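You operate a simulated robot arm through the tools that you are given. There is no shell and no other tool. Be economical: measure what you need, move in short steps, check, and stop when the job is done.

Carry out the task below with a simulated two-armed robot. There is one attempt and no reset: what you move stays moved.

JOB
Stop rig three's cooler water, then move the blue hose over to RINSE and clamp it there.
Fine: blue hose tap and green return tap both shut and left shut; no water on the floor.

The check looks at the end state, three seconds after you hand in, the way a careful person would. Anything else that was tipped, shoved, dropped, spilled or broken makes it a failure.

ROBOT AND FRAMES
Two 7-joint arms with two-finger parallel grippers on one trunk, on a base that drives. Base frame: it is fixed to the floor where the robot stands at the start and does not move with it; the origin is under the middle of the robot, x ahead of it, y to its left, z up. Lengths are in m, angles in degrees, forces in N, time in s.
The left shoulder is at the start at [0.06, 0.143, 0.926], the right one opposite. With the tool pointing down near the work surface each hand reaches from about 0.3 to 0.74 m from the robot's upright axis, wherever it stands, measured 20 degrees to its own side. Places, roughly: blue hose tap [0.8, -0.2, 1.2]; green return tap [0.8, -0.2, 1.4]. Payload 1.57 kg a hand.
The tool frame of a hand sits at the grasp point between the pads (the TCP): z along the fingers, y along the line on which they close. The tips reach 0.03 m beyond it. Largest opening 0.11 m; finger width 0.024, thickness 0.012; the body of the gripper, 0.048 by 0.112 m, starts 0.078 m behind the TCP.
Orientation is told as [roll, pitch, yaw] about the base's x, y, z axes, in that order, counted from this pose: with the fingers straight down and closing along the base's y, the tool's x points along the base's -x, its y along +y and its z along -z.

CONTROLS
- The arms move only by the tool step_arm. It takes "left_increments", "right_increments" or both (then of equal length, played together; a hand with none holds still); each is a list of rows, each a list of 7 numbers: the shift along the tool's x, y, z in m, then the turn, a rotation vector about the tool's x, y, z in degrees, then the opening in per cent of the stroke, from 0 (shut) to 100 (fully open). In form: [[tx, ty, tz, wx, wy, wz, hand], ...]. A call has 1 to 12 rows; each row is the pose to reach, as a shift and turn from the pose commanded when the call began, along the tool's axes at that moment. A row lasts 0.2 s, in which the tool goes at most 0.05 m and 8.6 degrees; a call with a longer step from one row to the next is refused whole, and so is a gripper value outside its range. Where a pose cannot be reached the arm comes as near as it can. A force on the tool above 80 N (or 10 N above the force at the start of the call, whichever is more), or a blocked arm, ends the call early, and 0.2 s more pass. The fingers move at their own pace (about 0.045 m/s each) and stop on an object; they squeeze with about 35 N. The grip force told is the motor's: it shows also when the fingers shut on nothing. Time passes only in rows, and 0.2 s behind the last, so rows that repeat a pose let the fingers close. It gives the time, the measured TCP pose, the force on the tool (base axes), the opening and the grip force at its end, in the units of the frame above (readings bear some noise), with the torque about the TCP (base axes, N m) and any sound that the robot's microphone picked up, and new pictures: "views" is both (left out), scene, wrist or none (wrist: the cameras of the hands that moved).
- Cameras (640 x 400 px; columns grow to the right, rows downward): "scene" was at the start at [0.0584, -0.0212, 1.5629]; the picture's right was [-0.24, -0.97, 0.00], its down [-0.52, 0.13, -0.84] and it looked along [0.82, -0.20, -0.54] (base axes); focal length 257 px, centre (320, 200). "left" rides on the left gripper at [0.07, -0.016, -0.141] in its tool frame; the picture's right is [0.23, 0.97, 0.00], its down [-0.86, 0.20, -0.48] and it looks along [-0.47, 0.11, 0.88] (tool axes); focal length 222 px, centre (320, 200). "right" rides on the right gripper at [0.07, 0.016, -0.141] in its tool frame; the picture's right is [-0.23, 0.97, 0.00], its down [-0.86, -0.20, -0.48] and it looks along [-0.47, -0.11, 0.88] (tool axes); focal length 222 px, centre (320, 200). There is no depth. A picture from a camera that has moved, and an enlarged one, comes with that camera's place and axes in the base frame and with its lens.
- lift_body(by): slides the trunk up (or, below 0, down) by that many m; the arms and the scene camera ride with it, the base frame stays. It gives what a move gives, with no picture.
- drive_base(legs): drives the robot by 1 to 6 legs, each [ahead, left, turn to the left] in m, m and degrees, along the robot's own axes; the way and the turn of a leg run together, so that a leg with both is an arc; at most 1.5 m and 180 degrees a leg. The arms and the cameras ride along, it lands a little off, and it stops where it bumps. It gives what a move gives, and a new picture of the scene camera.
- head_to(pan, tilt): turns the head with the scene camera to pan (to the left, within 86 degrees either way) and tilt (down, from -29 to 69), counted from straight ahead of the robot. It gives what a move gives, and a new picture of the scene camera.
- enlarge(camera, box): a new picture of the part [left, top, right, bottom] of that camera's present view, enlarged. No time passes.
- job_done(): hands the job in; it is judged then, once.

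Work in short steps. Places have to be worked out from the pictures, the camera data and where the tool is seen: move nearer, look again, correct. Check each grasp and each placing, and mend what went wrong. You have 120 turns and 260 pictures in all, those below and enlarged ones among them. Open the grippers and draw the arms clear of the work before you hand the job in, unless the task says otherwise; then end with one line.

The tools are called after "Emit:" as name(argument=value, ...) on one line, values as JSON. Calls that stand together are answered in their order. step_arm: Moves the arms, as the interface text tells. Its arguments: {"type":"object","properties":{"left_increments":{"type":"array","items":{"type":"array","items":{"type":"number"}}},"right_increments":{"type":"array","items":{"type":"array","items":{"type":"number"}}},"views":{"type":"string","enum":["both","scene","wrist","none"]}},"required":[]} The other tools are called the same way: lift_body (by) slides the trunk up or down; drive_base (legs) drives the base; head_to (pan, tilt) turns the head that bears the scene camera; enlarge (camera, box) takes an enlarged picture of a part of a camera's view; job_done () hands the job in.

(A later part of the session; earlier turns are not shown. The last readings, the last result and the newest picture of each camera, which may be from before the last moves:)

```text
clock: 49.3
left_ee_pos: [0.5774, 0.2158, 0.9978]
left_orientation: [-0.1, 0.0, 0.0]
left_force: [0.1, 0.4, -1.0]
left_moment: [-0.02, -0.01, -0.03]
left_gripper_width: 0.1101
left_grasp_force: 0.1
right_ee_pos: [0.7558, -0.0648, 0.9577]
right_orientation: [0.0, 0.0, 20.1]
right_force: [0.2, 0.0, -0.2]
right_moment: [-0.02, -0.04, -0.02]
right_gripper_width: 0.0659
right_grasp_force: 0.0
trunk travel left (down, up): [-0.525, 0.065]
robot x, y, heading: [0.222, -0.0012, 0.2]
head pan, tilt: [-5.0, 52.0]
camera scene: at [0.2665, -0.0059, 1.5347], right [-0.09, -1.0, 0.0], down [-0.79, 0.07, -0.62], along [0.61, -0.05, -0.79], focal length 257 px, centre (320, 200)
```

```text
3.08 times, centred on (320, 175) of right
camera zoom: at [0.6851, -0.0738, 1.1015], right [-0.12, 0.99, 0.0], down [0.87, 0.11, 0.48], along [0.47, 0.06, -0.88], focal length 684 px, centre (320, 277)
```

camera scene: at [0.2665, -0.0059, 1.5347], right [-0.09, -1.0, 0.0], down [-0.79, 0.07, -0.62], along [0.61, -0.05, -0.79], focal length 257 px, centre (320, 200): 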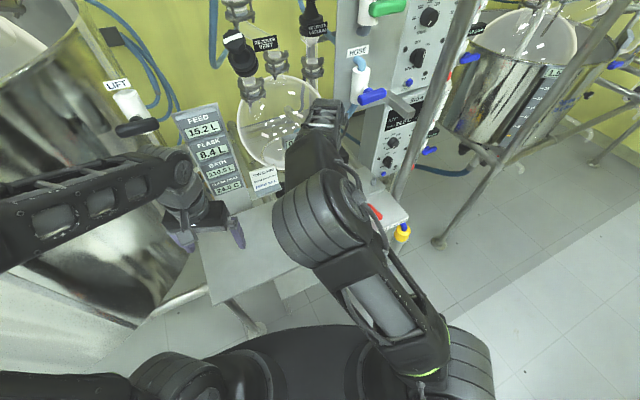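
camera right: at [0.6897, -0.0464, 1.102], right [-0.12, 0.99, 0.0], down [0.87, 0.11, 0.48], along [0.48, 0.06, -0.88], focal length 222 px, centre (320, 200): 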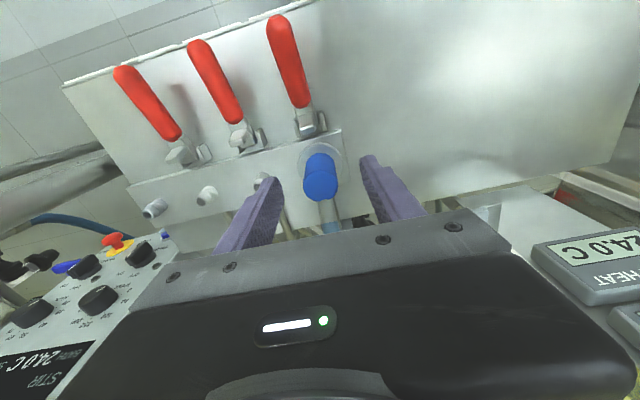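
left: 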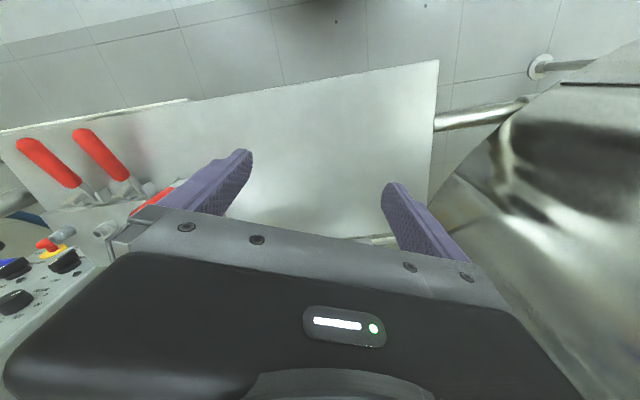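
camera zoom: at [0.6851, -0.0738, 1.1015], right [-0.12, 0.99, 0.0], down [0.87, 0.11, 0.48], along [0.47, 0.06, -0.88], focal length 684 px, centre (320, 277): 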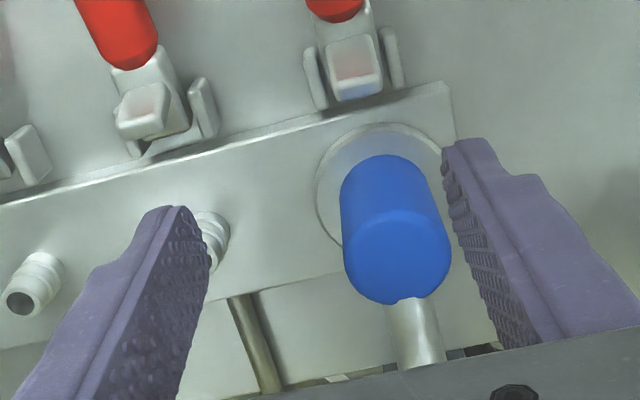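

Plug axis re-measured at [0.773,-0.039]. I centre over it and lower partly for a check.

Emit:
step_arm(right_increments=[[-0.013, 0.01, 0, 0, 0, 0, 60], [-0.025, 0.019, 0, 0, 0, 0, 60], [-0.025, 0.019, 0.025, 0, 0, 0, 60], [-0.025, 0.019, 0.025, 0, 0, 0, 60]], views="none")

Emit:
enlarge(camera="right", box=[220, 110, 420, 240])

```text
clock: 50.3
left_ee_pos: [0.5764, 0.2165, 0.9984]
left_orientation: [-0.1, 0.0, 0.0]
left_force: [0.4, 0.1, 0.3]
left_moment: [0.03, -0.01, -0.01]
left_gripper_width: 0.1097
left_grasp_force: 0.0
right_ee_pos: [0.773, -0.0378, 0.9337]
right_orientation: [0.0, 0.0, 20.0]
right_force: [0.0, -1.0, 0.5]
right_moment: [0.02, 0.0, -0.04]
right_gripper_width: 0.066
right_grasp_force: 0.2
trunk travel left (down, up): [-0.525, 0.065]
robot x, y, heading: [0.2236, 0.0004, 0.0]
head pan, tilt: [-5.0, 52.0]
```

```text
3.08 times, centred on (320, 175) of right
camera zoom: at [0.7022, -0.0473, 1.0764], right [-0.12, 0.99, 0.0], down [0.87, 0.11, 0.48], along [0.47, 0.06, -0.88], focal length 684 px, centre (320, 277)
```

zoom: 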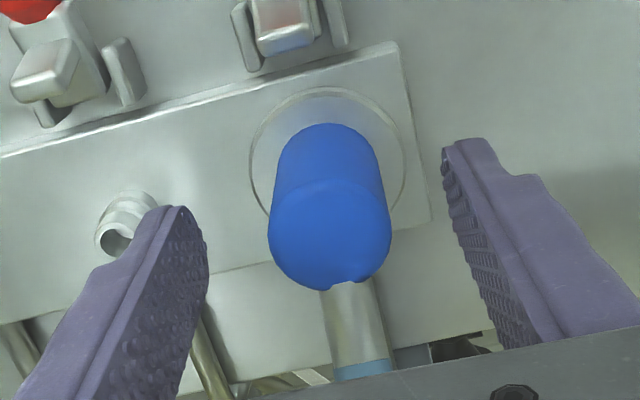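

Well centred. Lower 0.04 m and close on the plug.

Emit:
step_arm(right_increments=[[-0.002, 0.001, 0.02, 0, 0, 0, 60], [-0.003, 0.001, 0.04, 0, 0, 0, 60], [-0.003, 0.001, 0.04, 0, 0, 0, 0], [-0.003, 0.001, 0.04, 0, 0, 0, 0], [-0.003, 0.001, 0.04, 0, 0, 0, 0], [-0.003, 0.001, 0.04, 0, 0, 0, 0]], views="wrist")

```text
clock: 51.7
left_ee_pos: [0.5776, 0.216, 0.9989]
left_orientation: [-0.1, 0.0, 0.0]
left_force: [-0.1, -0.4, 0.5]
left_moment: [0.01, -0.01, -0.02]
left_gripper_width: 0.1101
left_grasp_force: 0.0
right_ee_pos: [0.7761, -0.0365, 0.8936]
right_orientation: [0.0, 0.0, 19.9]
right_force: [1.3, -3.7, 1.6]
right_moment: [-0.13, -0.18, -0.16]
right_gripper_width: 0.0364
right_grasp_force: 34.1
trunk travel left (down, up): [-0.525, 0.065]
robot x, y, heading: [0.2222, -0.002, -0.0]
head pan, tilt: [-5.0, 52.0]
camera right: at [0.7048, -0.0461, 1.0365], right [-0.12, 0.99, 0.0], down [0.87, 0.11, 0.48], along [0.47, 0.06, -0.88], focal length 222 px, centre (320, 200)
```

right: 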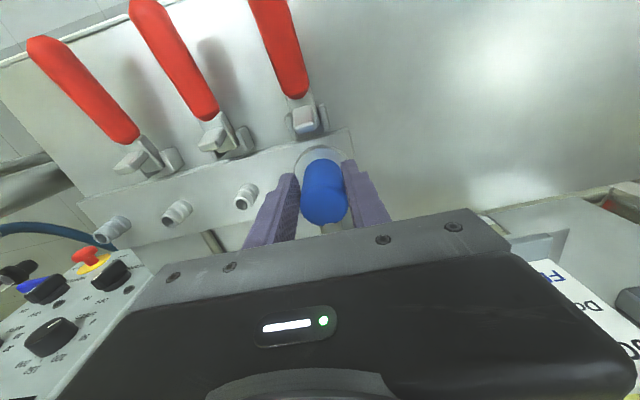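

Gripped (36.4 mm). I lift slowly by 5 cm, watching the forces.

Emit:
step_arm(right_increments=[[0, 0, -0.01, 0, 0, 0, 0], [0, 0, -0.02, 0, 0, 0, 0], [0, 0, -0.03, 0, 0, 0, 0], [0, 0, -0.04, 0, 0, 0, 0], [0, 0, -0.05, 0, 0, 0, 0], [0, 0, -0.05, 0, 0, 0, 0]])

Emit:
enlarge(camera="right", box=[220, 110, 420, 240])

```text
clock: 53.1
left_ee_pos: [0.5765, 0.2161, 0.9979]
left_orientation: [-0.1, -0.1, 0.0]
left_force: [-0.2, 0.5, -0.1]
left_moment: [-0.04, 0.02, 0.01]
left_gripper_width: 0.11
left_grasp_force: 0.1
right_ee_pos: [0.7756, -0.0369, 0.944]
right_orientation: [0.1, -0.1, 20.0]
right_force: [-0.5, 0.4, -3.0]
right_moment: [-0.04, 0.05, 0.01]
right_gripper_width: 0.0361
right_grasp_force: 35.3
trunk travel left (down, up): [-0.525, 0.065]
robot x, y, heading: [0.2187, 0.0023, -0.0]
head pan, tilt: [-5.0, 52.0]
camera scene: at [0.2668, -0.006, 1.5347], right [-0.09, -1.0, 0.0], down [-0.79, 0.07, -0.62], along [0.61, -0.05, -0.79], focal length 257 px, centre (320, 200)
camera right: at [0.705, -0.046, 1.0865], right [-0.12, 0.99, 0.0], down [0.87, 0.11, 0.48], along [0.47, 0.06, -0.88], focal length 222 px, centre (320, 200)
```

scene: 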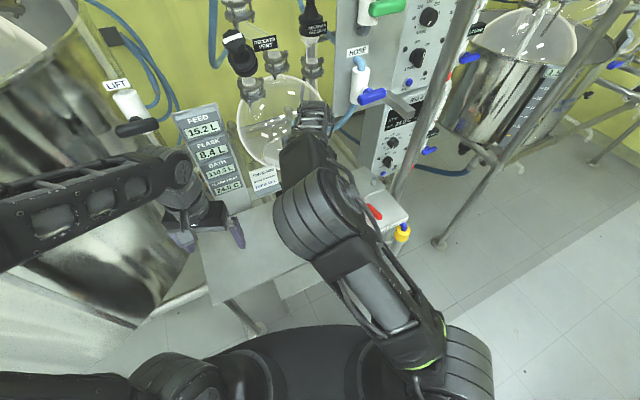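
right: 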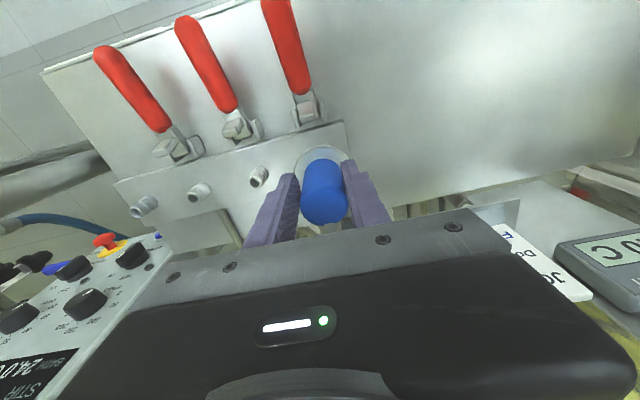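

```text
3.08 times, centred on (320, 175) of right
camera zoom: at [0.705, -0.046, 1.0865], right [-0.12, 0.99, 0.0], down [0.87, 0.11, 0.48], along [0.47, 0.06, -0.88], focal length 684 px, centre (320, 277)
```

zoom: 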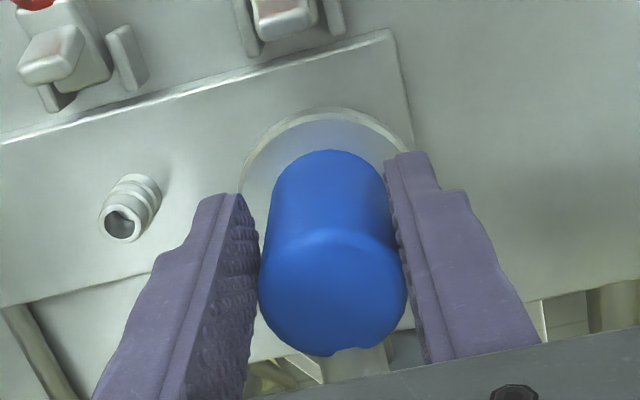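

The plug is free and lifted (its flange came with it). I carry it laterally to above RINSE; from there the empty COOLER and BATH nozzles on both sides will show the exact midpoint.

Emit:
step_arm(right_increments=[[-0.002, -0.02, -0.005, 0, 0, 0, 0], [-0.003, -0.04, -0.005, 0, 0, 0, 0], [-0.005, -0.06, -0.005, 0, 0, 0, 0], [-0.007, -0.076, -0.005, 0, 0, 0, 0], [-0.007, -0.076, -0.005, 0, 0, 0, 0]])

Emit:
enlarge(camera="right", box=[200, 90, 440, 250])

Emit:
enlarge(camera="scene", box=[250, 100, 410, 240])

```text
clock: 54.3
left_ee_pos: [0.5782, 0.2155, 0.9994]
left_orientation: [-0.1, 0.0, 0.0]
left_force: [-0.1, -0.7, 0.0]
left_moment: [0.0, -0.03, -0.02]
left_gripper_width: 0.1102
left_grasp_force: 0.1
right_ee_pos: [0.8074, -0.1056, 0.9484]
right_orientation: [0.0, 0.0, 20.1]
right_force: [-0.1, -0.9, -2.8]
right_moment: [-0.01, 0.02, -0.01]
right_gripper_width: 0.036
right_grasp_force: 34.6
trunk travel left (down, up): [-0.525, 0.065]
robot x, y, heading: [0.2202, 0.0014, 0.1]
head pan, tilt: [-5.0, 52.0]
camera scene: at [0.2666, -0.0059, 1.5347], right [-0.09, -1.0, 0.0], down [-0.79, 0.07, -0.62], along [0.61, -0.05, -0.79], focal length 257 px, centre (320, 200)
camera right: at [0.7373, -0.1147, 1.0918], right [-0.12, 0.99, 0.0], down [0.87, 0.11, 0.48], along [0.47, 0.06, -0.88], focal length 222 px, centre (320, 200)
```

scene: 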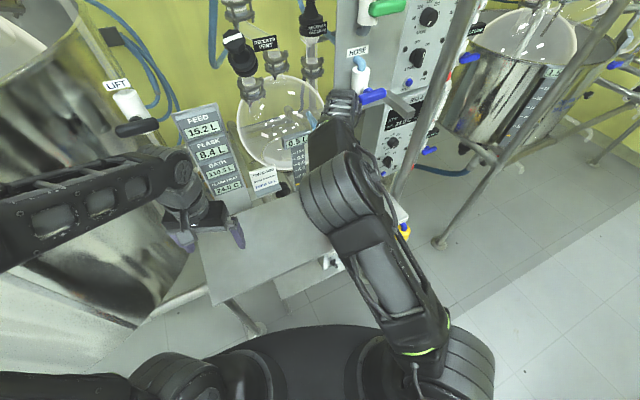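
right: 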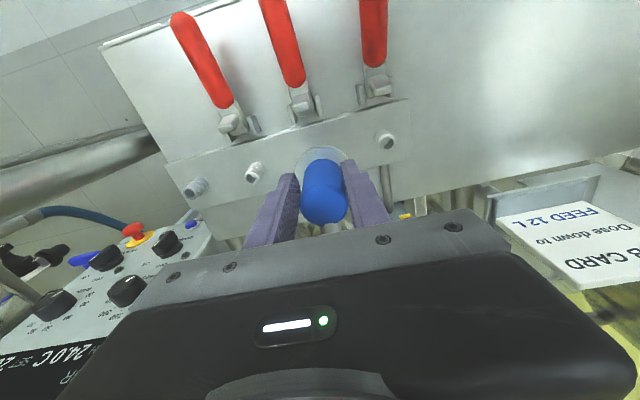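

```text
2.50 times, centred on (320, 170) of right
camera zoom: at [0.7373, -0.1147, 1.0918], right [-0.12, 0.99, 0.0], down [0.87, 0.11, 0.48], along [0.47, 0.06, -0.88], focal length 555 px, centre (320, 275)
```

zoom: 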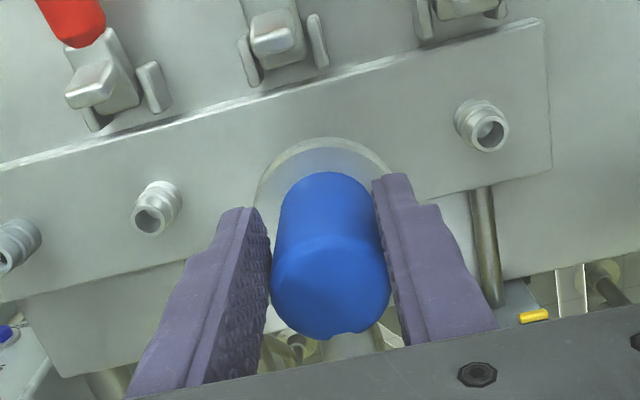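

```text
2.86 times, centred on (330, 170) of scene
camera zoom: at [0.2666, -0.0059, 1.5347], right [-0.09, -1.0, 0.0], down [-0.79, 0.07, -0.62], along [0.61, -0.05, -0.79], focal length 733 px, centre (291, 286)
```

zoom: 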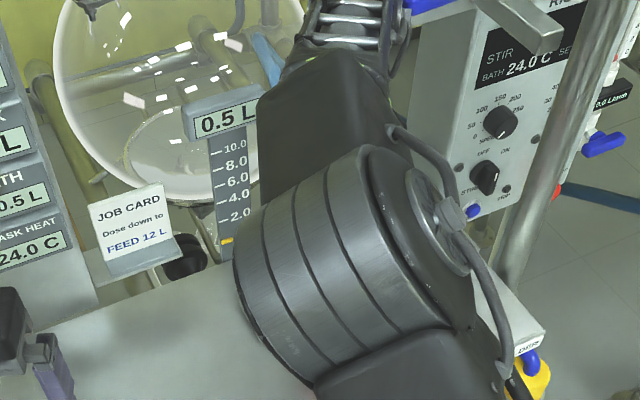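

COOLER/BATH nozzles give a spacing vector ≈ (0.028,-0.0695), so RINSE alignment for the hand is ≈ [0.8037,-0.1064]. I shift 4 mm back and lower to just at nozzle contact height, watching the force.

Emit:
step_arm(right_increments=[[0.0038, 0.0005, 0, 0, 0, 0, 0], [0.0038, 0.0005, 0.012, 0, 0, 0, 0], [0.0038, 0.0005, 0.024, 0, 0, 0, 0], [0.0038, 0.0005, 0.03, 0, 0, 0, 0], [0.0038, 0.0005, 0.035, 0, 0, 0, 0], [0.0038, 0.0005, 0.035, 0, 0, 0, 0]], views="wrist")

Emit:
enlarge(camera="right", box=[200, 90, 440, 250])

```text
clock: 55.7
left_ee_pos: [0.5745, 0.2171, 1.0005]
left_orientation: [-0.1, -0.3, -0.1]
left_force: [1.7, -0.2, -0.7]
left_moment: [-0.02, 0.03, 0.02]
left_gripper_width: 0.1102
left_grasp_force: 0.1
right_ee_pos: [0.802, -0.1073, 0.9185]
right_orientation: [-0.1, -0.6, 20.2]
right_force: [-1.9, -1.4, 49.0]
right_moment: [-0.43, -0.88, -0.02]
right_gripper_width: 0.0349
right_grasp_force: 35.1
trunk travel left (down, up): [-0.525, 0.065]
robot x, y, heading: [0.2159, 0.0003, 0.1]
head pan, tilt: [-5.0, 52.0]
camera right: at [0.7304, -0.1155, 1.0604], right [-0.12, 0.99, 0.0], down [0.87, 0.11, 0.49], along [0.48, 0.06, -0.87], focal length 222 px, centre (320, 200)
```

right: 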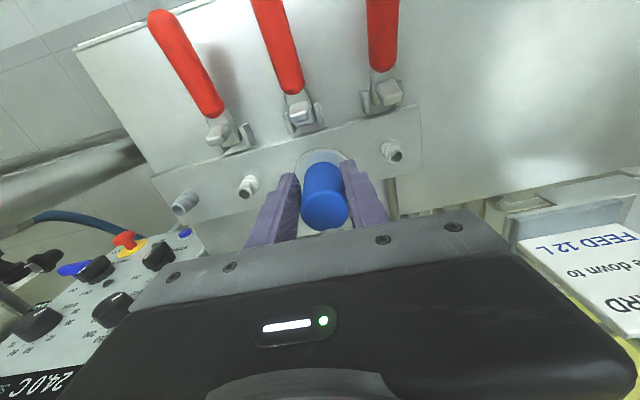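

```text
2.50 times, centred on (320, 170) of right
camera zoom: at [0.7304, -0.1155, 1.0604], right [-0.12, 0.99, 0.0], down [0.87, 0.11, 0.49], along [0.48, 0.06, -0.87], focal length 555 px, centre (320, 275)
```

zoom: 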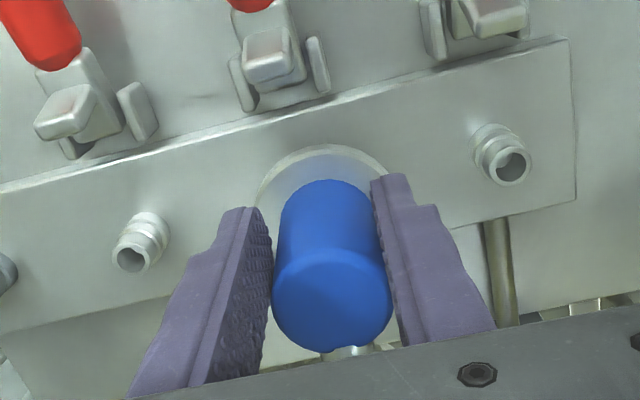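

Contact at nozzle height (49 N), and the torque says the nozzle is further back and to the right of the hand. I lift 1 cm, shift ~6 mm back and 4 mm right, and retry softly.

Emit:
step_arm(right_increments=[[0, 0, -0.012, 0, 0, 0, 0], [-0.006, -0.004, -0.012, 0, 0, 0, 0], [-0.006, -0.004, -0.006, 0, 0, 0, 0], [-0.006, -0.004, -0.002, 0, 0, 0, 0], [-0.006, -0.004, 0.001, 0, 0, 0, 0], [-0.006, -0.004, 0.001, 0, 0, 0, 0]], views="none")

```text
clock: 57.1
left_ee_pos: [0.5756, 0.2159, 1.0006]
left_orientation: [-0.2, -0.3, -0.2]
left_force: [0.4, -0.5, 0.0]
left_moment: [-0.01, 0.0, 0.03]
left_gripper_width: 0.1098
left_grasp_force: 0.1
right_ee_pos: [0.81, -0.1086, 0.9176]
right_orientation: [-0.3, -0.5, 20.2]
right_force: [0.3, -3.8, 43.4]
right_moment: [-0.16, -0.17, -0.02]
right_gripper_width: 0.0353
right_grasp_force: 34.7
trunk travel left (down, up): [-0.525, 0.065]
robot x, y, heading: [0.2195, 0.0001, -0.1]
head pan, tilt: [-5.0, 52.0]
```

Much closer to centred now. I lift a little, shift 2 mm back and 3 mm right, and lower again.

Emit:
step_arm(right_increments=[[0, 0, -0.01, 0, 0, 0, 0], [-0.002, -0.003, -0.01, 0, 0, 0, 0], [-0.002, -0.003, -0.005, 0, 0, 0, 0], [-0.002, -0.003, -0.001, 0, 0, 0, 0], [-0.002, -0.003, 0.001, 0, 0, 0, 0], [-0.002, -0.003, 0.001, 0, 0, 0, 0]], views="wrist")

Emit:
enlarge(camera="right", box=[200, 90, 440, 250])

```text
clock: 58.5
left_ee_pos: [0.5748, 0.217, 1.0]
left_orientation: [-0.1, -0.3, 0.0]
left_force: [0.5, -0.1, -0.1]
left_moment: [-0.01, 0.0, 0.01]
left_gripper_width: 0.1098
left_grasp_force: 0.1
right_ee_pos: [0.8126, -0.1094, 0.9167]
right_orientation: [-0.2, -0.4, 20.1]
right_force: [-3.6, -0.6, 43.3]
right_moment: [0.01, 0.08, 0.02]
right_gripper_width: 0.035
right_grasp_force: 35.0
trunk travel left (down, up): [-0.525, 0.065]
robot x, y, heading: [0.2242, -0.0013, -0.1]
head pan, tilt: [-5.0, 52.0]
camera right: at [0.7407, -0.1187, 1.0585], right [-0.12, 0.99, 0.0], down [0.87, 0.11, 0.49], along [0.48, 0.06, -0.87], focal length 222 px, centre (320, 200)
```

right: 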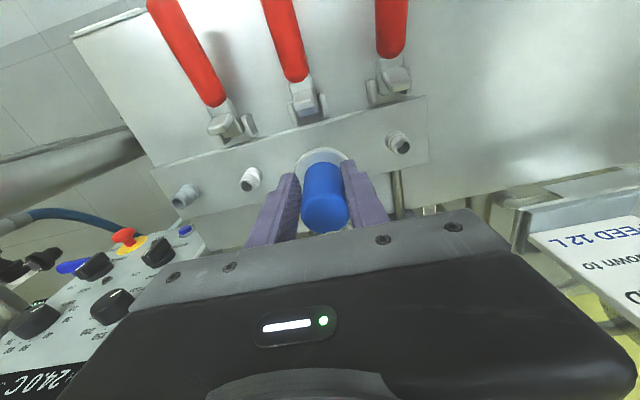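

```text
2.50 times, centred on (320, 170) of right
camera zoom: at [0.7407, -0.1187, 1.0585], right [-0.12, 0.99, 0.0], down [0.87, 0.11, 0.49], along [0.48, 0.06, -0.87], focal length 555 px, centre (320, 275)
```

zoom: 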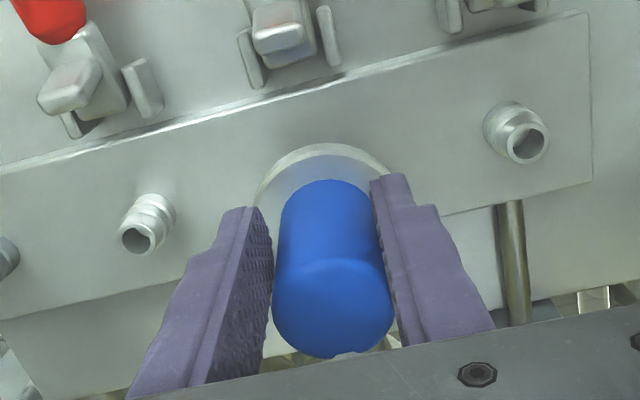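

The torque is now balanced (centred), but the plug hasn't dropped on, and my pressing slips it slightly in the grip. I ease to a light press and make a small search pattern of ±2–3 mm.

Emit:
step_arm(right_increments=[[0, 0, -0.003, 0, 0, 0, 0], [0.002, 0, -0.003, 0, 0, 0, 0], [0.0014, 0.0014, -0.003, 0, 0, 0, 0], [0, 0.002, -0.003, 0, 0, 0, 0], [-0.0014, 0.0014, -0.003, 0, 0, 0, 0], [-0.002, 0, -0.003, 0, 0, 0, 0], [-0.0014, -0.0014, -0.003, 0, 0, 0, 0], [0, -0.002, -0.003, 0, 0, 0, 0], [0.0014, -0.0014, -0.003, 0, 0, 0, 0], [0, 0, -0.003, 0, 0, 0, 0], [0, 0, -0.003, 0, 0, 0, 0]], views="none")

```text
clock: 60.9
left_ee_pos: [0.5762, 0.2167, 0.9995]
left_orientation: [-0.2, -0.2, 0.0]
left_force: [0.1, -0.3, 0.3]
left_moment: [-0.03, 0.02, 0.02]
left_gripper_width: 0.1098
left_grasp_force: 0.1
right_ee_pos: [0.8125, -0.1107, 0.9149]
right_orientation: [-0.1, 0.0, 20.0]
right_force: [5.2, 0.9, 30.4]
right_moment: [0.15, -0.44, -0.01]
right_gripper_width: 0.0343
right_grasp_force: 35.4
trunk travel left (down, up): [-0.525, 0.065]
robot x, y, heading: [0.2204, -0.0018, -0.2]
head pan, tilt: [-5.0, 52.0]
```

No drop, and the grip reading (34.3 mm) suggests the plug is shifting in the fingers. I raise it clear 1.5 cm and bring the left hand's camera round for a side view.

Emit:
step_arm(right_increments=[[0, 0, -0.008, 0, 0, 0, 0], [0, 0, -0.016, 0, 0, 0, 0], [0, 0, -0.016, 0, 0, 0, 0], [0, 0, -0.016, 0, 0, 0, 0], [0, 0, -0.016, 0, 0, 0, 0], [0, 0, -0.016, 0, 0, 0, 0], [0, 0, -0.016, 0, 0, 0, 0], [0, 0, -0.016, 0, 0, 0, 0], [0, 0, -0.016, 0, 0, 0, 0]], left_increments=[[0, 0, 0, 0, -7, 0, 60], [0, 0, 0, 0, -14, 0, 60], [0, 0, 0, 0, -21, 0, 60], [0, 0, 0, 0, -28, 0, 60], [0, 0, 0, 0, -35, 0, 60], [0, 0, 0, 0, -42, 0, 60], [0, 0, 0, 0, -50, 0, 60], [0, 0, 0, 0, -58, 0, 60], [0, 0, 0, 0, -65, 0, 60]], views="both")

```text
clock: 62.9
left_ee_pos: [0.722, 0.2533, 1.0917]
left_orientation: [-0.7, -65.2, -0.4]
left_force: [0.3, 6.6, -2.5]
left_moment: [-0.25, -0.26, -0.61]
left_gripper_width: 0.0662
left_grasp_force: 0.0
left hand out of reach, approached as far as the arm can: row 4, 5, 6, 7, 8, 9
right_ee_pos: [0.8155, -0.1092, 0.9286]
right_orientation: [0.0, 0.3, 20.0]
right_force: [0.9, 0.8, -3.5]
right_moment: [-0.05, 0.09, 0.01]
right_gripper_width: 0.0343
right_grasp_force: 35.0
trunk travel left (down, up): [-0.525, 0.065]
robot x, y, heading: [0.2191, -0.0006, 0.2]
head pan, tilt: [-5.0, 52.0]
camera scene: at [0.2699, -0.0034, 1.5345], right [-0.09, -1.0, 0.0], down [-0.79, 0.07, -0.61], along [0.61, -0.05, -0.79], focal length 257 px, centre (320, 200)
camera right: at [0.7452, -0.1177, 1.0719], right [-0.12, 0.99, 0.0], down [0.87, 0.11, 0.48], along [0.47, 0.06, -0.88], focal length 222 px, centre (320, 200)
camera left: at [0.5631, 0.2401, 1.0879], right [-0.08, 0.97, -0.21], down [-0.07, 0.2, 0.98], along [0.99, 0.09, 0.05], focal length 222 px, centre (320, 200)
```

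scene: 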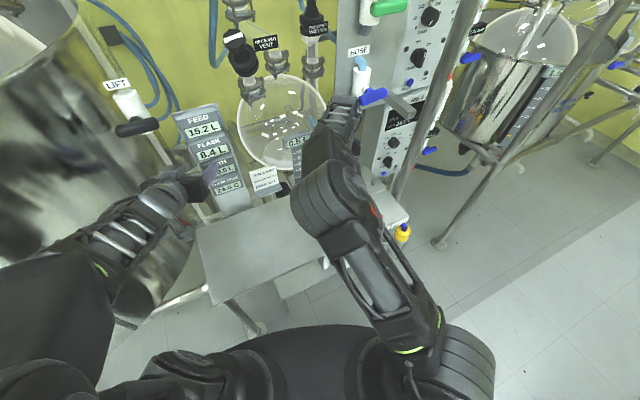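
right: 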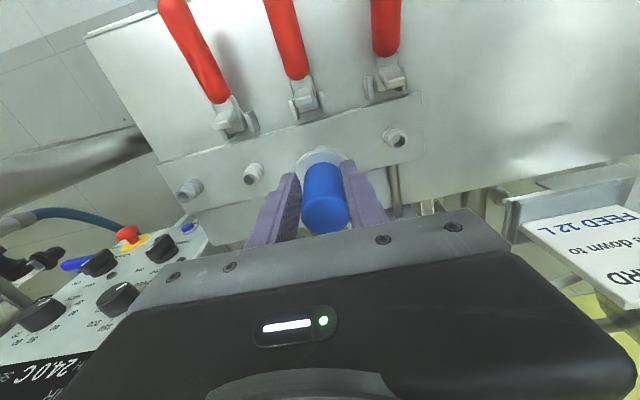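
left: 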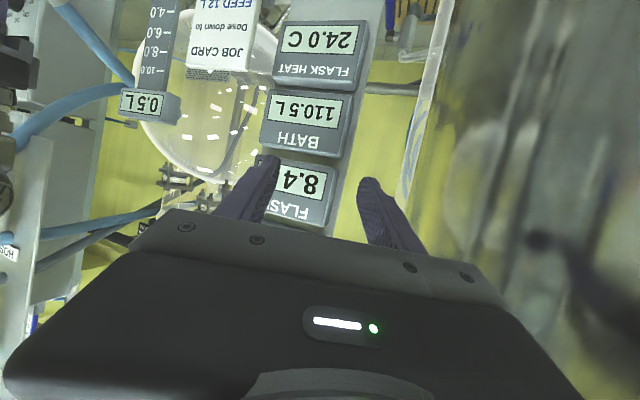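

The left hand could not reach that pose and swung forward, and shows a small 6.6 N side contact. I retrace that move exactly in reverse.

Emit:
step_arm(left_increments=[[0, 0, 0, 0, 7, 0, 60], [0, 0, 0, 0, 15, 0, 60], [0, 0, 0, 0, 23, 0, 60]], views="scene")

```text
clock: 63.7
left_ee_pos: [0.7193, 0.2564, 1.0894]
left_orientation: [0.0, -41.7, 0.0]
left_force: [0.7, -0.8, 0.1]
left_moment: [0.02, 0.01, 0.05]
left_gripper_width: 0.0659
left_grasp_force: 0.0
left hand out of reach, approached as far as the arm can: row 2
right_ee_pos: [0.8135, -0.112, 0.9297]
right_orientation: [0.1, 0.1, 20.1]
right_force: [-0.1, 0.1, -2.8]
right_moment: [-0.02, 0.06, -0.03]
right_gripper_width: 0.0339
right_grasp_force: 34.8
trunk travel left (down, up): [-0.525, 0.065]
robot x, y, heading: [0.2197, -0.0043, -0.1]
head pan, tilt: [-5.0, 52.0]
camera scene: at [0.2679, -0.0087, 1.5345], right [-0.09, -1.0, 0.0], down [-0.79, 0.07, -0.61], along [0.61, -0.05, -0.79], focal length 257 px, centre (320, 200)
```

scene: 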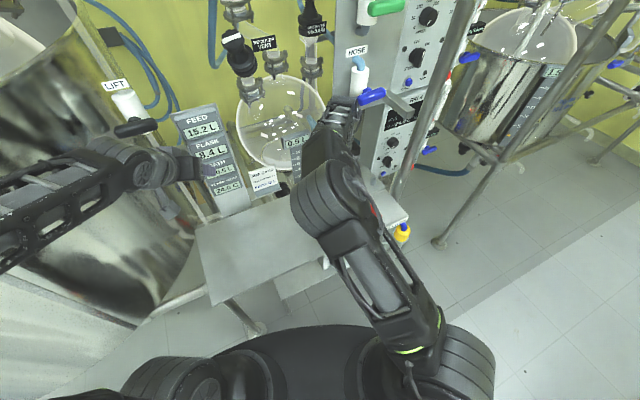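

Left hand is free again. I look closely at how the plug sits in the right gripper now.

Emit:
enlarge(camera="right", box=[240, 110, 400, 250])

Emit:
enlarge(camera="scene", box=[270, 90, 430, 230])

```text
2.86 times, centred on (320, 180) of right
camera zoom: at [0.7438, -0.1206, 1.0721], right [-0.12, 0.99, 0.0], down [0.87, 0.11, 0.48], along [0.47, 0.06, -0.88], focal length 635 px, centre (320, 257)
```

zoom: 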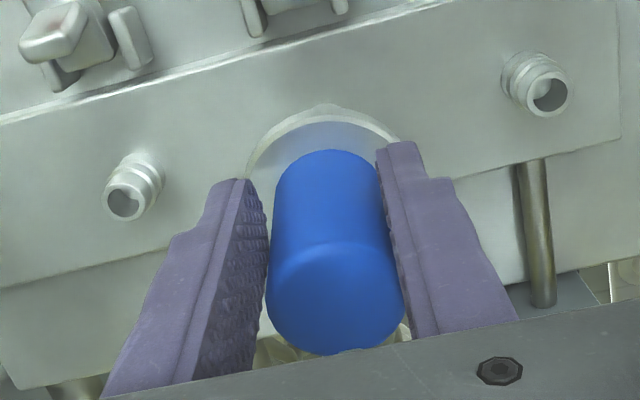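

```text
2.86 times, centred on (350, 160) of scene
camera zoom: at [0.2679, -0.0087, 1.5345], right [-0.09, -1.0, 0.0], down [-0.79, 0.07, -0.61], along [0.61, -0.05, -0.79], focal length 733 px, centre (234, 314)
```

zoom: 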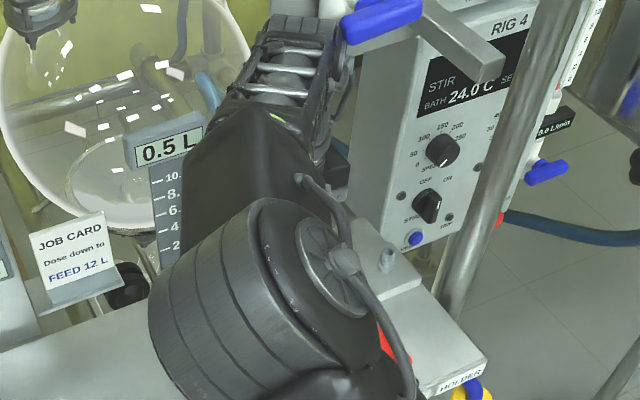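

The RINSE nozzle is peeking out on the robot side of the flange: the plug sits ~6 mm too deep and ~4–5 mm too far right. I correct by that amount, lower lightly and look.

Emit:
step_arm(right_increments=[[0.0056, 0.005, 0, 0, 0, 0, 0], [0.0056, 0.005, 0.008, 0, 0, 0, 0], [0.0056, 0.005, 0.014, 0, 0, 0, 0], [0.0056, 0.005, 0.017, 0, 0, 0, 0], [0.0056, 0.005, 0.017, 0, 0, 0, 0]], views="none")

Emit:
enlarge(camera="right", box=[240, 110, 400, 250])

```text
clock: 64.9
left_ee_pos: [0.7169, 0.2579, 1.092]
left_orientation: [-0.1, -42.2, 0.0]
left_force: [-0.7, 0.3, -0.1]
left_moment: [-0.01, 0.0, 0.01]
left_gripper_width: 0.0662
left_grasp_force: 0.0
right_ee_pos: [0.8069, -0.1064, 0.9154]
right_orientation: [-0.1, -0.3, 20.1]
right_force: [0.0, -0.1, 18.9]
right_moment: [-0.2, -0.36, -0.03]
right_gripper_width: 0.0342
right_grasp_force: 35.1
trunk travel left (down, up): [-0.525, 0.065]
robot x, y, heading: [0.2193, -0.0008, 0.0]
head pan, tilt: [-5.0, 52.0]
```

```text
2.86 times, centred on (320, 180) of right
camera zoom: at [0.7356, -0.1159, 1.0586], right [-0.12, 0.99, 0.0], down [0.87, 0.11, 0.48], along [0.48, 0.06, -0.88], focal length 635 px, centre (320, 257)
```

zoom: 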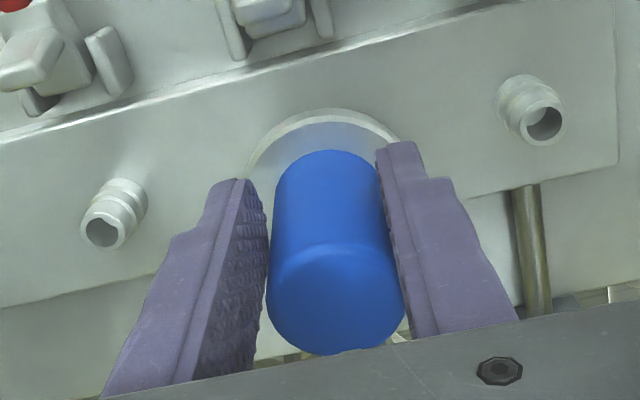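

Light contact again (19 N at z 0.915). Both cues agree the plug should go ~2–4 mm right, but disagree in depth, so I do a light-pressure sweep in depth at 3 mm right and watch for a drop.

Emit:
step_arm(right_increments=[[0, -0.0015, 0, 0, 0, 0, 0], [0, -0.003, 0, 0, 0, 0, 0], [0.001, -0.003, 0, 0, 0, 0, 0], [0.002, -0.003, 0, 0, 0, 0, 0], [0.003, -0.003, 0.0005, 0, 0, 0, 0], [0.004, -0.003, 0.0005, 0, 0, 0, 0], [0.005, -0.003, 0.0005, 0, 0, 0, 0]], views="none")

```text
clock: 66.5
left_ee_pos: [0.7197, 0.257, 1.0907]
left_orientation: [0.0, -42.0, -0.2]
left_force: [0.3, -0.6, 0.4]
left_moment: [0.03, 0.03, 0.02]
left_gripper_width: 0.066
left_grasp_force: 0.1
right_ee_pos: [0.8015, -0.1159, 0.9091]
right_orientation: [0.0, 0.7, 19.7]
right_force: [0.9, -0.3, -3.6]
right_moment: [0.02, 0.09, -0.01]
right_gripper_width: 0.0335
right_grasp_force: 35.2
trunk travel left (down, up): [-0.525, 0.065]
robot x, y, heading: [0.2188, 0.0003, -0.2]
head pan, tilt: [-5.0, 52.0]
```

The contact force vanished and z is lower: it may have slid on. I look.

Emit:
enlarge(camera="right", box=[240, 110, 400, 250])

```text
2.86 times, centred on (320, 180) of right
camera zoom: at [0.7324, -0.1252, 1.0514], right [-0.12, 0.99, 0.0], down [0.88, 0.1, 0.47], along [0.47, 0.05, -0.88], focal length 635 px, centre (320, 257)
```

zoom: 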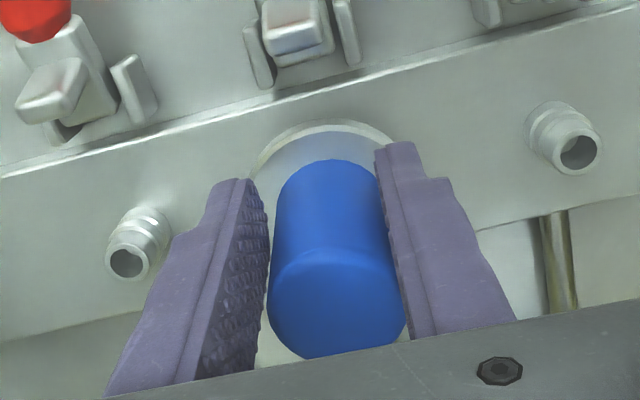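

It looks nearly aligned. I press down gently 6 mm to see if it slides onto the nozzle.

Emit:
step_arm(right_increments=[[-0.0005, 0.001, 0.002, 0, 0, 0, 0], [-0.001, 0.0015, 0.004, 0, 0, 0, 0], [-0.001, 0.002, 0.006, 0, 0, 0, 0], [-0.001, 0.002, 0.006, 0, 0, 0, 0]], views="none")

Emit:
enlarge(camera="right", box=[240, 110, 400, 250])

```text
clock: 67.5
left_ee_pos: [0.7185, 0.2577, 1.0907]
left_orientation: [-0.1, -42.1, 0.0]
left_force: [-0.9, -1.2, -0.5]
left_moment: [0.02, 0.02, -0.01]
left_gripper_width: 0.0658
left_grasp_force: 0.1
right_ee_pos: [0.8038, -0.1098, 0.9076]
right_orientation: [0.0, 0.0, 20.1]
right_force: [-1.0, -0.5, -3.4]
right_moment: [-0.06, 0.04, -0.01]
right_gripper_width: 0.0334
right_grasp_force: 35.1
trunk travel left (down, up): [-0.525, 0.065]
robot x, y, heading: [0.2179, 0.0026, -0.0]
head pan, tilt: [-5.0, 52.0]
```

```text
2.86 times, centred on (320, 180) of right
camera zoom: at [0.7328, -0.1188, 1.0498], right [-0.12, 0.99, 0.0], down [0.87, 0.11, 0.48], along [0.47, 0.06, -0.88], focal length 635 px, centre (320, 257)
```

zoom: 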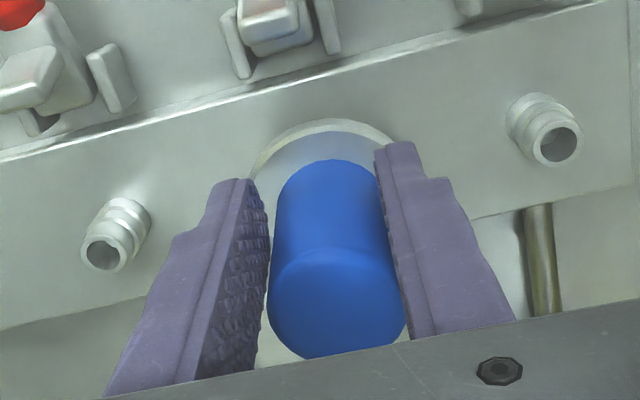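

No contact force at z 0.9076, so it seems captured. Continue down another 7 mm.

Emit:
step_arm(right_increments=[[0, 0, 0.002, 0, 0, 0, 0], [0, 0, 0.004, 0, 0, 0, 0], [0, 0, 0.007, 0, 0, 0, 0], [0, 0, 0.007, 0, 0, 0, 0]], views="none")

Emit:
enlarge(camera="right", box=[240, 110, 400, 250])

```text
clock: 68.5
left_ee_pos: [0.7186, 0.2582, 1.0904]
left_orientation: [-0.1, -42.1, 0.1]
left_force: [-0.1, -0.1, 0.7]
left_moment: [-0.03, -0.01, 0.03]
left_gripper_width: 0.0659
left_grasp_force: 0.1
right_ee_pos: [0.8044, -0.1108, 0.9011]
right_orientation: [-0.1, 0.1, 20.0]
right_force: [-3.0, -3.1, 0.7]
right_moment: [-0.29, 0.23, -0.04]
right_gripper_width: 0.0332
right_grasp_force: 35.1
trunk travel left (down, up): [-0.525, 0.065]
robot x, y, heading: [0.2199, -0.0001, 0.2]
head pan, tilt: [-5.0, 52.0]
```

```text
2.86 times, centred on (320, 180) of right
camera zoom: at [0.7326, -0.1192, 1.0431], right [-0.12, 0.99, 0.0], down [0.87, 0.11, 0.48], along [0.47, 0.06, -0.88], focal length 635 px, centre (320, 257)
```

zoom: 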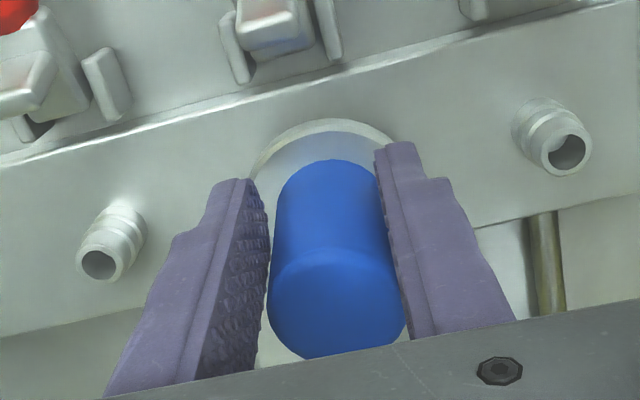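

It is going on the nozzle (small side forces only). Continue until it seats.

Emit:
step_arm(right_increments=[[0.0005, -0.0005, 0.003, 0, 0, 0, 0], [0.0005, -0.0005, 0.006, 0, 0, 0, 0], [0.0005, -0.0005, 0.009, 0, 0, 0, 0], [0.0005, -0.0005, 0.012, 0, 0, 0, 0], [0.0005, -0.0005, 0.014, 0, 0, 0, 0], [0.0005, -0.0005, 0.014, 0, 0, 0, 0]], views="wrist")

Emit:
enlarge(camera="right", box=[240, 110, 400, 250])

```text
clock: 69.9
left_ee_pos: [0.7178, 0.2575, 1.0915]
left_orientation: [0.0, -42.2, 0.1]
left_force: [1.0, -0.1, 0.3]
left_moment: [-0.03, 0.04, 0.0]
left_gripper_width: 0.0663
left_grasp_force: 0.1
right_ee_pos: [0.8023, -0.1095, 0.8874]
right_orientation: [0.0, 0.0, 20.0]
right_force: [-4.8, -5.4, 6.1]
right_moment: [-0.25, 0.13, -0.09]
right_gripper_width: 0.0332
right_grasp_force: 35.1
trunk travel left (down, up): [-0.525, 0.065]
robot x, y, heading: [0.2157, 0.0004, -0.0]
head pan, tilt: [-5.0, 52.0]
camera right: at [0.7318, -0.12, 1.0295], right [-0.12, 0.99, 0.0], down [0.87, 0.11, 0.48], along [0.48, 0.06, -0.88], focal length 222 px, centre (320, 200)
```

right: 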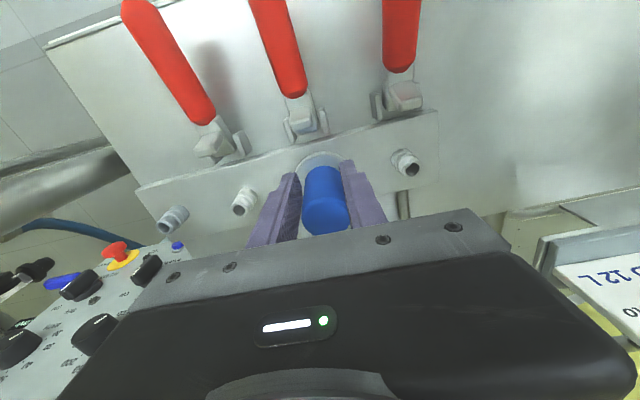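

```text
2.86 times, centred on (320, 180) of right
camera zoom: at [0.7318, -0.12, 1.0295], right [-0.12, 0.99, 0.0], down [0.87, 0.11, 0.48], along [0.48, 0.06, -0.88], focal length 635 px, centre (320, 257)
```

zoom: 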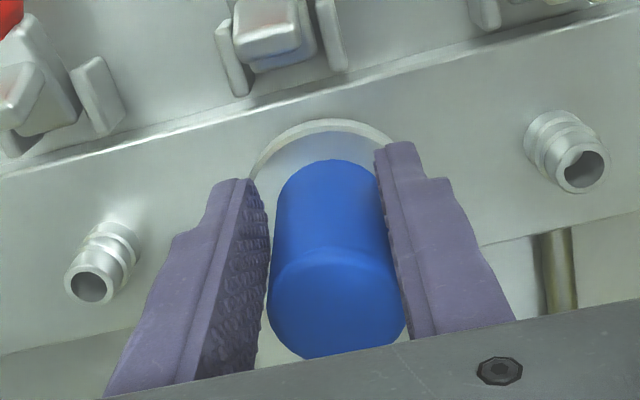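

Almost seated (force starting to rise). Press another 5 mm.

Emit:
step_arm(right_increments=[[0.0005, -0.0005, 0.002, 0, 0, 0, 0], [0.0005, -0.0005, 0.004, 0, 0, 0, 0], [0.0005, -0.0005, 0.006, 0, 0, 0, 0], [0.0005, -0.0005, 0.006, 0, 0, 0, 0]], views="none")

Emit:
enlarge(camera="right", box=[240, 110, 400, 250])

```text
clock: 70.9
left_ee_pos: [0.7147, 0.2596, 1.0942]
left_orientation: [-0.2, -42.3, -0.1]
left_force: [0.2, 0.1, -0.3]
left_moment: [0.0, -0.02, 0.01]
left_gripper_width: 0.0661
left_grasp_force: 0.0
right_ee_pos: [0.8008, -0.1115, 0.8845]
right_orientation: [-0.2, -0.4, 20.0]
right_force: [-8.2, -7.2, 48.1]
right_moment: [0.5, -0.92, 0.1]
right_gripper_width: 0.0335
right_grasp_force: 35.1
trunk travel left (down, up): [-0.525, 0.065]
robot x, y, heading: [0.2184, -0.0021, -0.3]
head pan, tilt: [-5.0, 52.0]
```

```text
2.86 times, centred on (320, 180) of right
camera zoom: at [0.7292, -0.1207, 1.0268], right [-0.12, 0.99, 0.0], down [0.87, 0.11, 0.48], along [0.48, 0.06, -0.87], focal length 635 px, centre (320, 257)
```

zoom: 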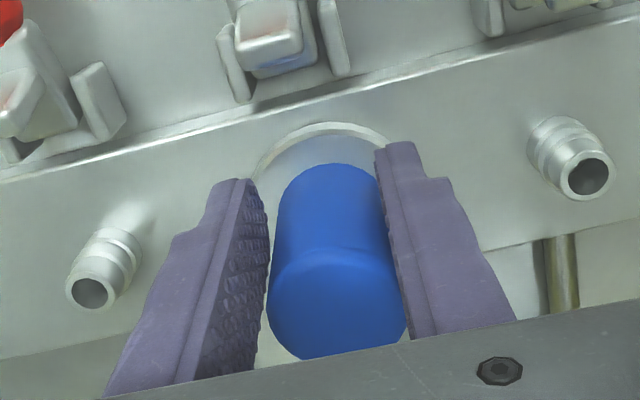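

Hard stop at 48 N: seated. I release and rise straight up to check.

Emit:
step_arm(right_increments=[[0, 0, -0.004, 0, 0, 0, 60], [0, 0, -0.004, 0, 0, 0, 60], [0, 0, -0.004, 0, 0, 0, 60], [0, 0, -0.03, 0, 0, 0, 60], [0.02, 0, -0.06, 0, 0, 0, 60], [0.05, 0, -0.08, 0, 0, 0, 60]], views="wrist")

Emit:
enlarge(camera="right", box=[220, 90, 420, 250])

```text
clock: 72.3
left_ee_pos: [0.717, 0.2578, 1.0917]
left_orientation: [-0.1, -42.1, 0.0]
left_force: [-0.4, 0.4, 1.0]
left_moment: [-0.02, 0.0, 0.01]
left_gripper_width: 0.0661
left_grasp_force: 0.1
right_ee_pos: [0.7541, -0.1291, 0.9604]
right_orientation: [0.0, 0.0, 20.1]
right_force: [0.2, 0.1, 0.4]
right_moment: [0.0, -0.01, -0.05]
right_gripper_width: 0.0663
right_grasp_force: 0.1
trunk travel left (down, up): [-0.525, 0.065]
robot x, y, heading: [0.2218, -0.0016, -0.1]
head pan, tilt: [-5.0, 52.0]
camera right: at [0.6845, -0.1373, 1.1034], right [-0.12, 0.99, 0.0], down [0.87, 0.11, 0.48], along [0.47, 0.06, -0.88], focal length 222 px, centre (320, 200)
```

right: 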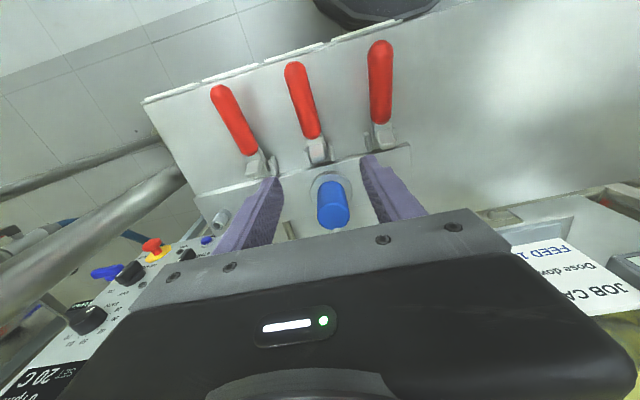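

```text
2.50 times, centred on (320, 170) of right
camera zoom: at [0.6845, -0.1373, 1.1034], right [-0.12, 0.99, 0.0], down [0.87, 0.11, 0.48], along [0.47, 0.06, -0.88], focal length 555 px, centre (320, 275)
```

zoom: 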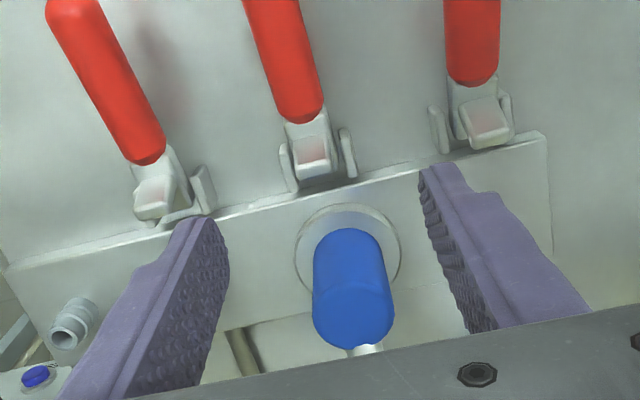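

Plug sits fully on RINSE, same appearance as on COOLER before. For the clamp swing I return to the base position that worked before, driving back 0.07 m with the hand raised a bit.

Emit:
step_arm(right_increments=[[0.02, 0, -0.02, 0, 0, 0, 60], [0.04, 0, -0.04, 0, 0, 0, 60]], views="none")

Emit:
drive_base(legs=[[-0.07, 0, 0]])

Emit:
head_to(pan=-5, tilt=48)

Emit:
enlarge(camera="scene", box=[270, 110, 400, 230])

```text
clock: 72.9
left_ee_pos: [0.7189, 0.2579, 1.0922]
left_orientation: [-0.1, -42.1, -0.1]
left_force: [0.1, 0.1, -0.3]
left_moment: [0.0, 0.0, 0.0]
left_gripper_width: 0.0658
left_grasp_force: 0.1
right_ee_pos: [0.7176, -0.1415, 1.0016]
right_orientation: [0.0, 0.0, 20.1]
right_force: [0.1, 0.0, -0.1]
right_moment: [0.0, -0.01, 0.01]
right_gripper_width: 0.0661
right_grasp_force: 0.0
trunk travel left (down, up): [-0.525, 0.065]
robot x, y, heading: [0.2205, -0.0007, 0.0]
head pan, tilt: [-5.0, 52.0]
```

```text
clock: 73.9
left_ee_pos: [0.6489, 0.2589, 1.0918]
left_orientation: [-0.1, -42.2, 0.0]
left_force: [0.1, 0.1, -0.3]
left_moment: [0.02, 0.0, -0.03]
left_gripper_width: 0.066
left_grasp_force: 0.1
right_ee_pos: [0.6473, -0.1407, 1.0009]
right_orientation: [0.1, 0.0, 20.0]
right_force: [-0.6, -0.8, 1.1]
right_moment: [-0.01, -0.01, -0.03]
right_gripper_width: 0.0662
right_grasp_force: 0.0
trunk travel left (down, up): [-0.525, 0.065]
robot x, y, heading: [0.1496, -0.0003, 0.0]
head pan, tilt: [-5.0, 52.0]
camera scene: at [0.1948, -0.0061, 1.5348], right [-0.09, -1.0, 0.0], down [-0.78, 0.07, -0.62], along [0.61, -0.05, -0.79], focal length 257 px, centre (320, 200)
```

scene: 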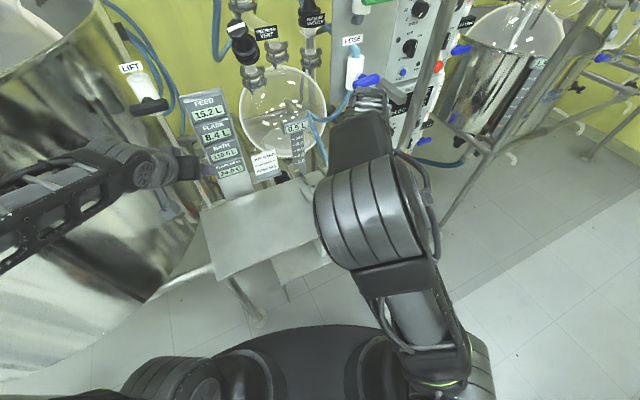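

```text
clock: 74.6
left_ee_pos: [0.649, 0.2579, 1.09]
left_orientation: [-0.1, -42.0, 0.0]
left_force: [0.0, 0.2, -1.1]
left_moment: [-0.01, -0.02, 0.01]
left_gripper_width: 0.0662
left_grasp_force: 0.1
right_ee_pos: [0.6493, -0.1408, 1.0004]
right_orientation: [0.0, -0.1, 20.1]
right_force: [-0.1, 0.5, -0.2]
right_moment: [-0.01, 0.02, -0.01]
right_gripper_width: 0.0659
right_grasp_force: 0.1
trunk travel left (down, up): [-0.525, 0.065]
robot x, y, heading: [0.1521, -0.0008, 0.1]
head pan, tilt: [-5.0, 48.0]
camera scene: at [0.2006, -0.0064, 1.54], right [-0.09, -1.0, 0.0], down [-0.74, 0.06, -0.67], along [0.67, -0.06, -0.74], focal length 257 px, centre (320, 200)
```

scene: 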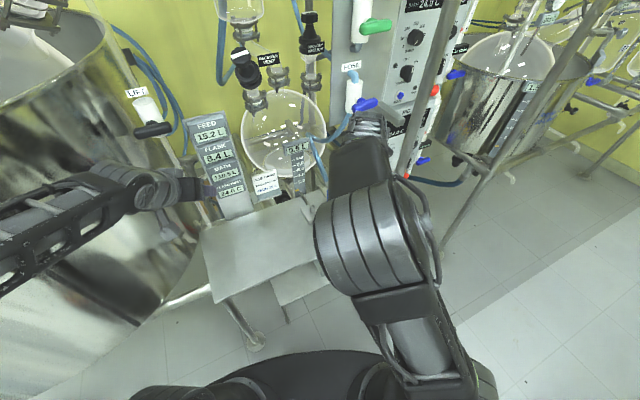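

```text
3.33 times, centred on (335, 170) of scene
camera zoom: at [0.2006, -0.0064, 1.54], right [-0.09, -1.0, 0.0], down [-0.74, 0.06, -0.67], along [0.67, -0.06, -0.74], focal length 856 px, centre (270, 300)
```

zoom: 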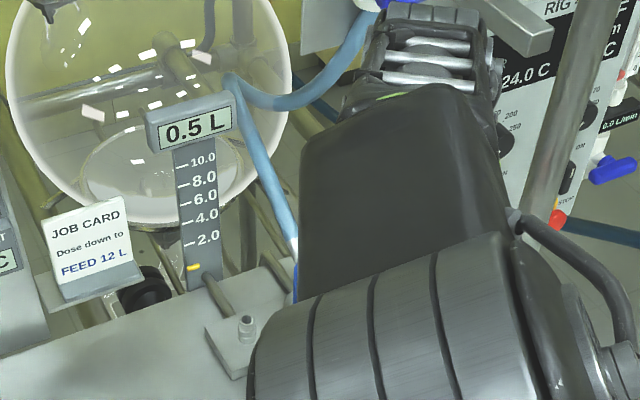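

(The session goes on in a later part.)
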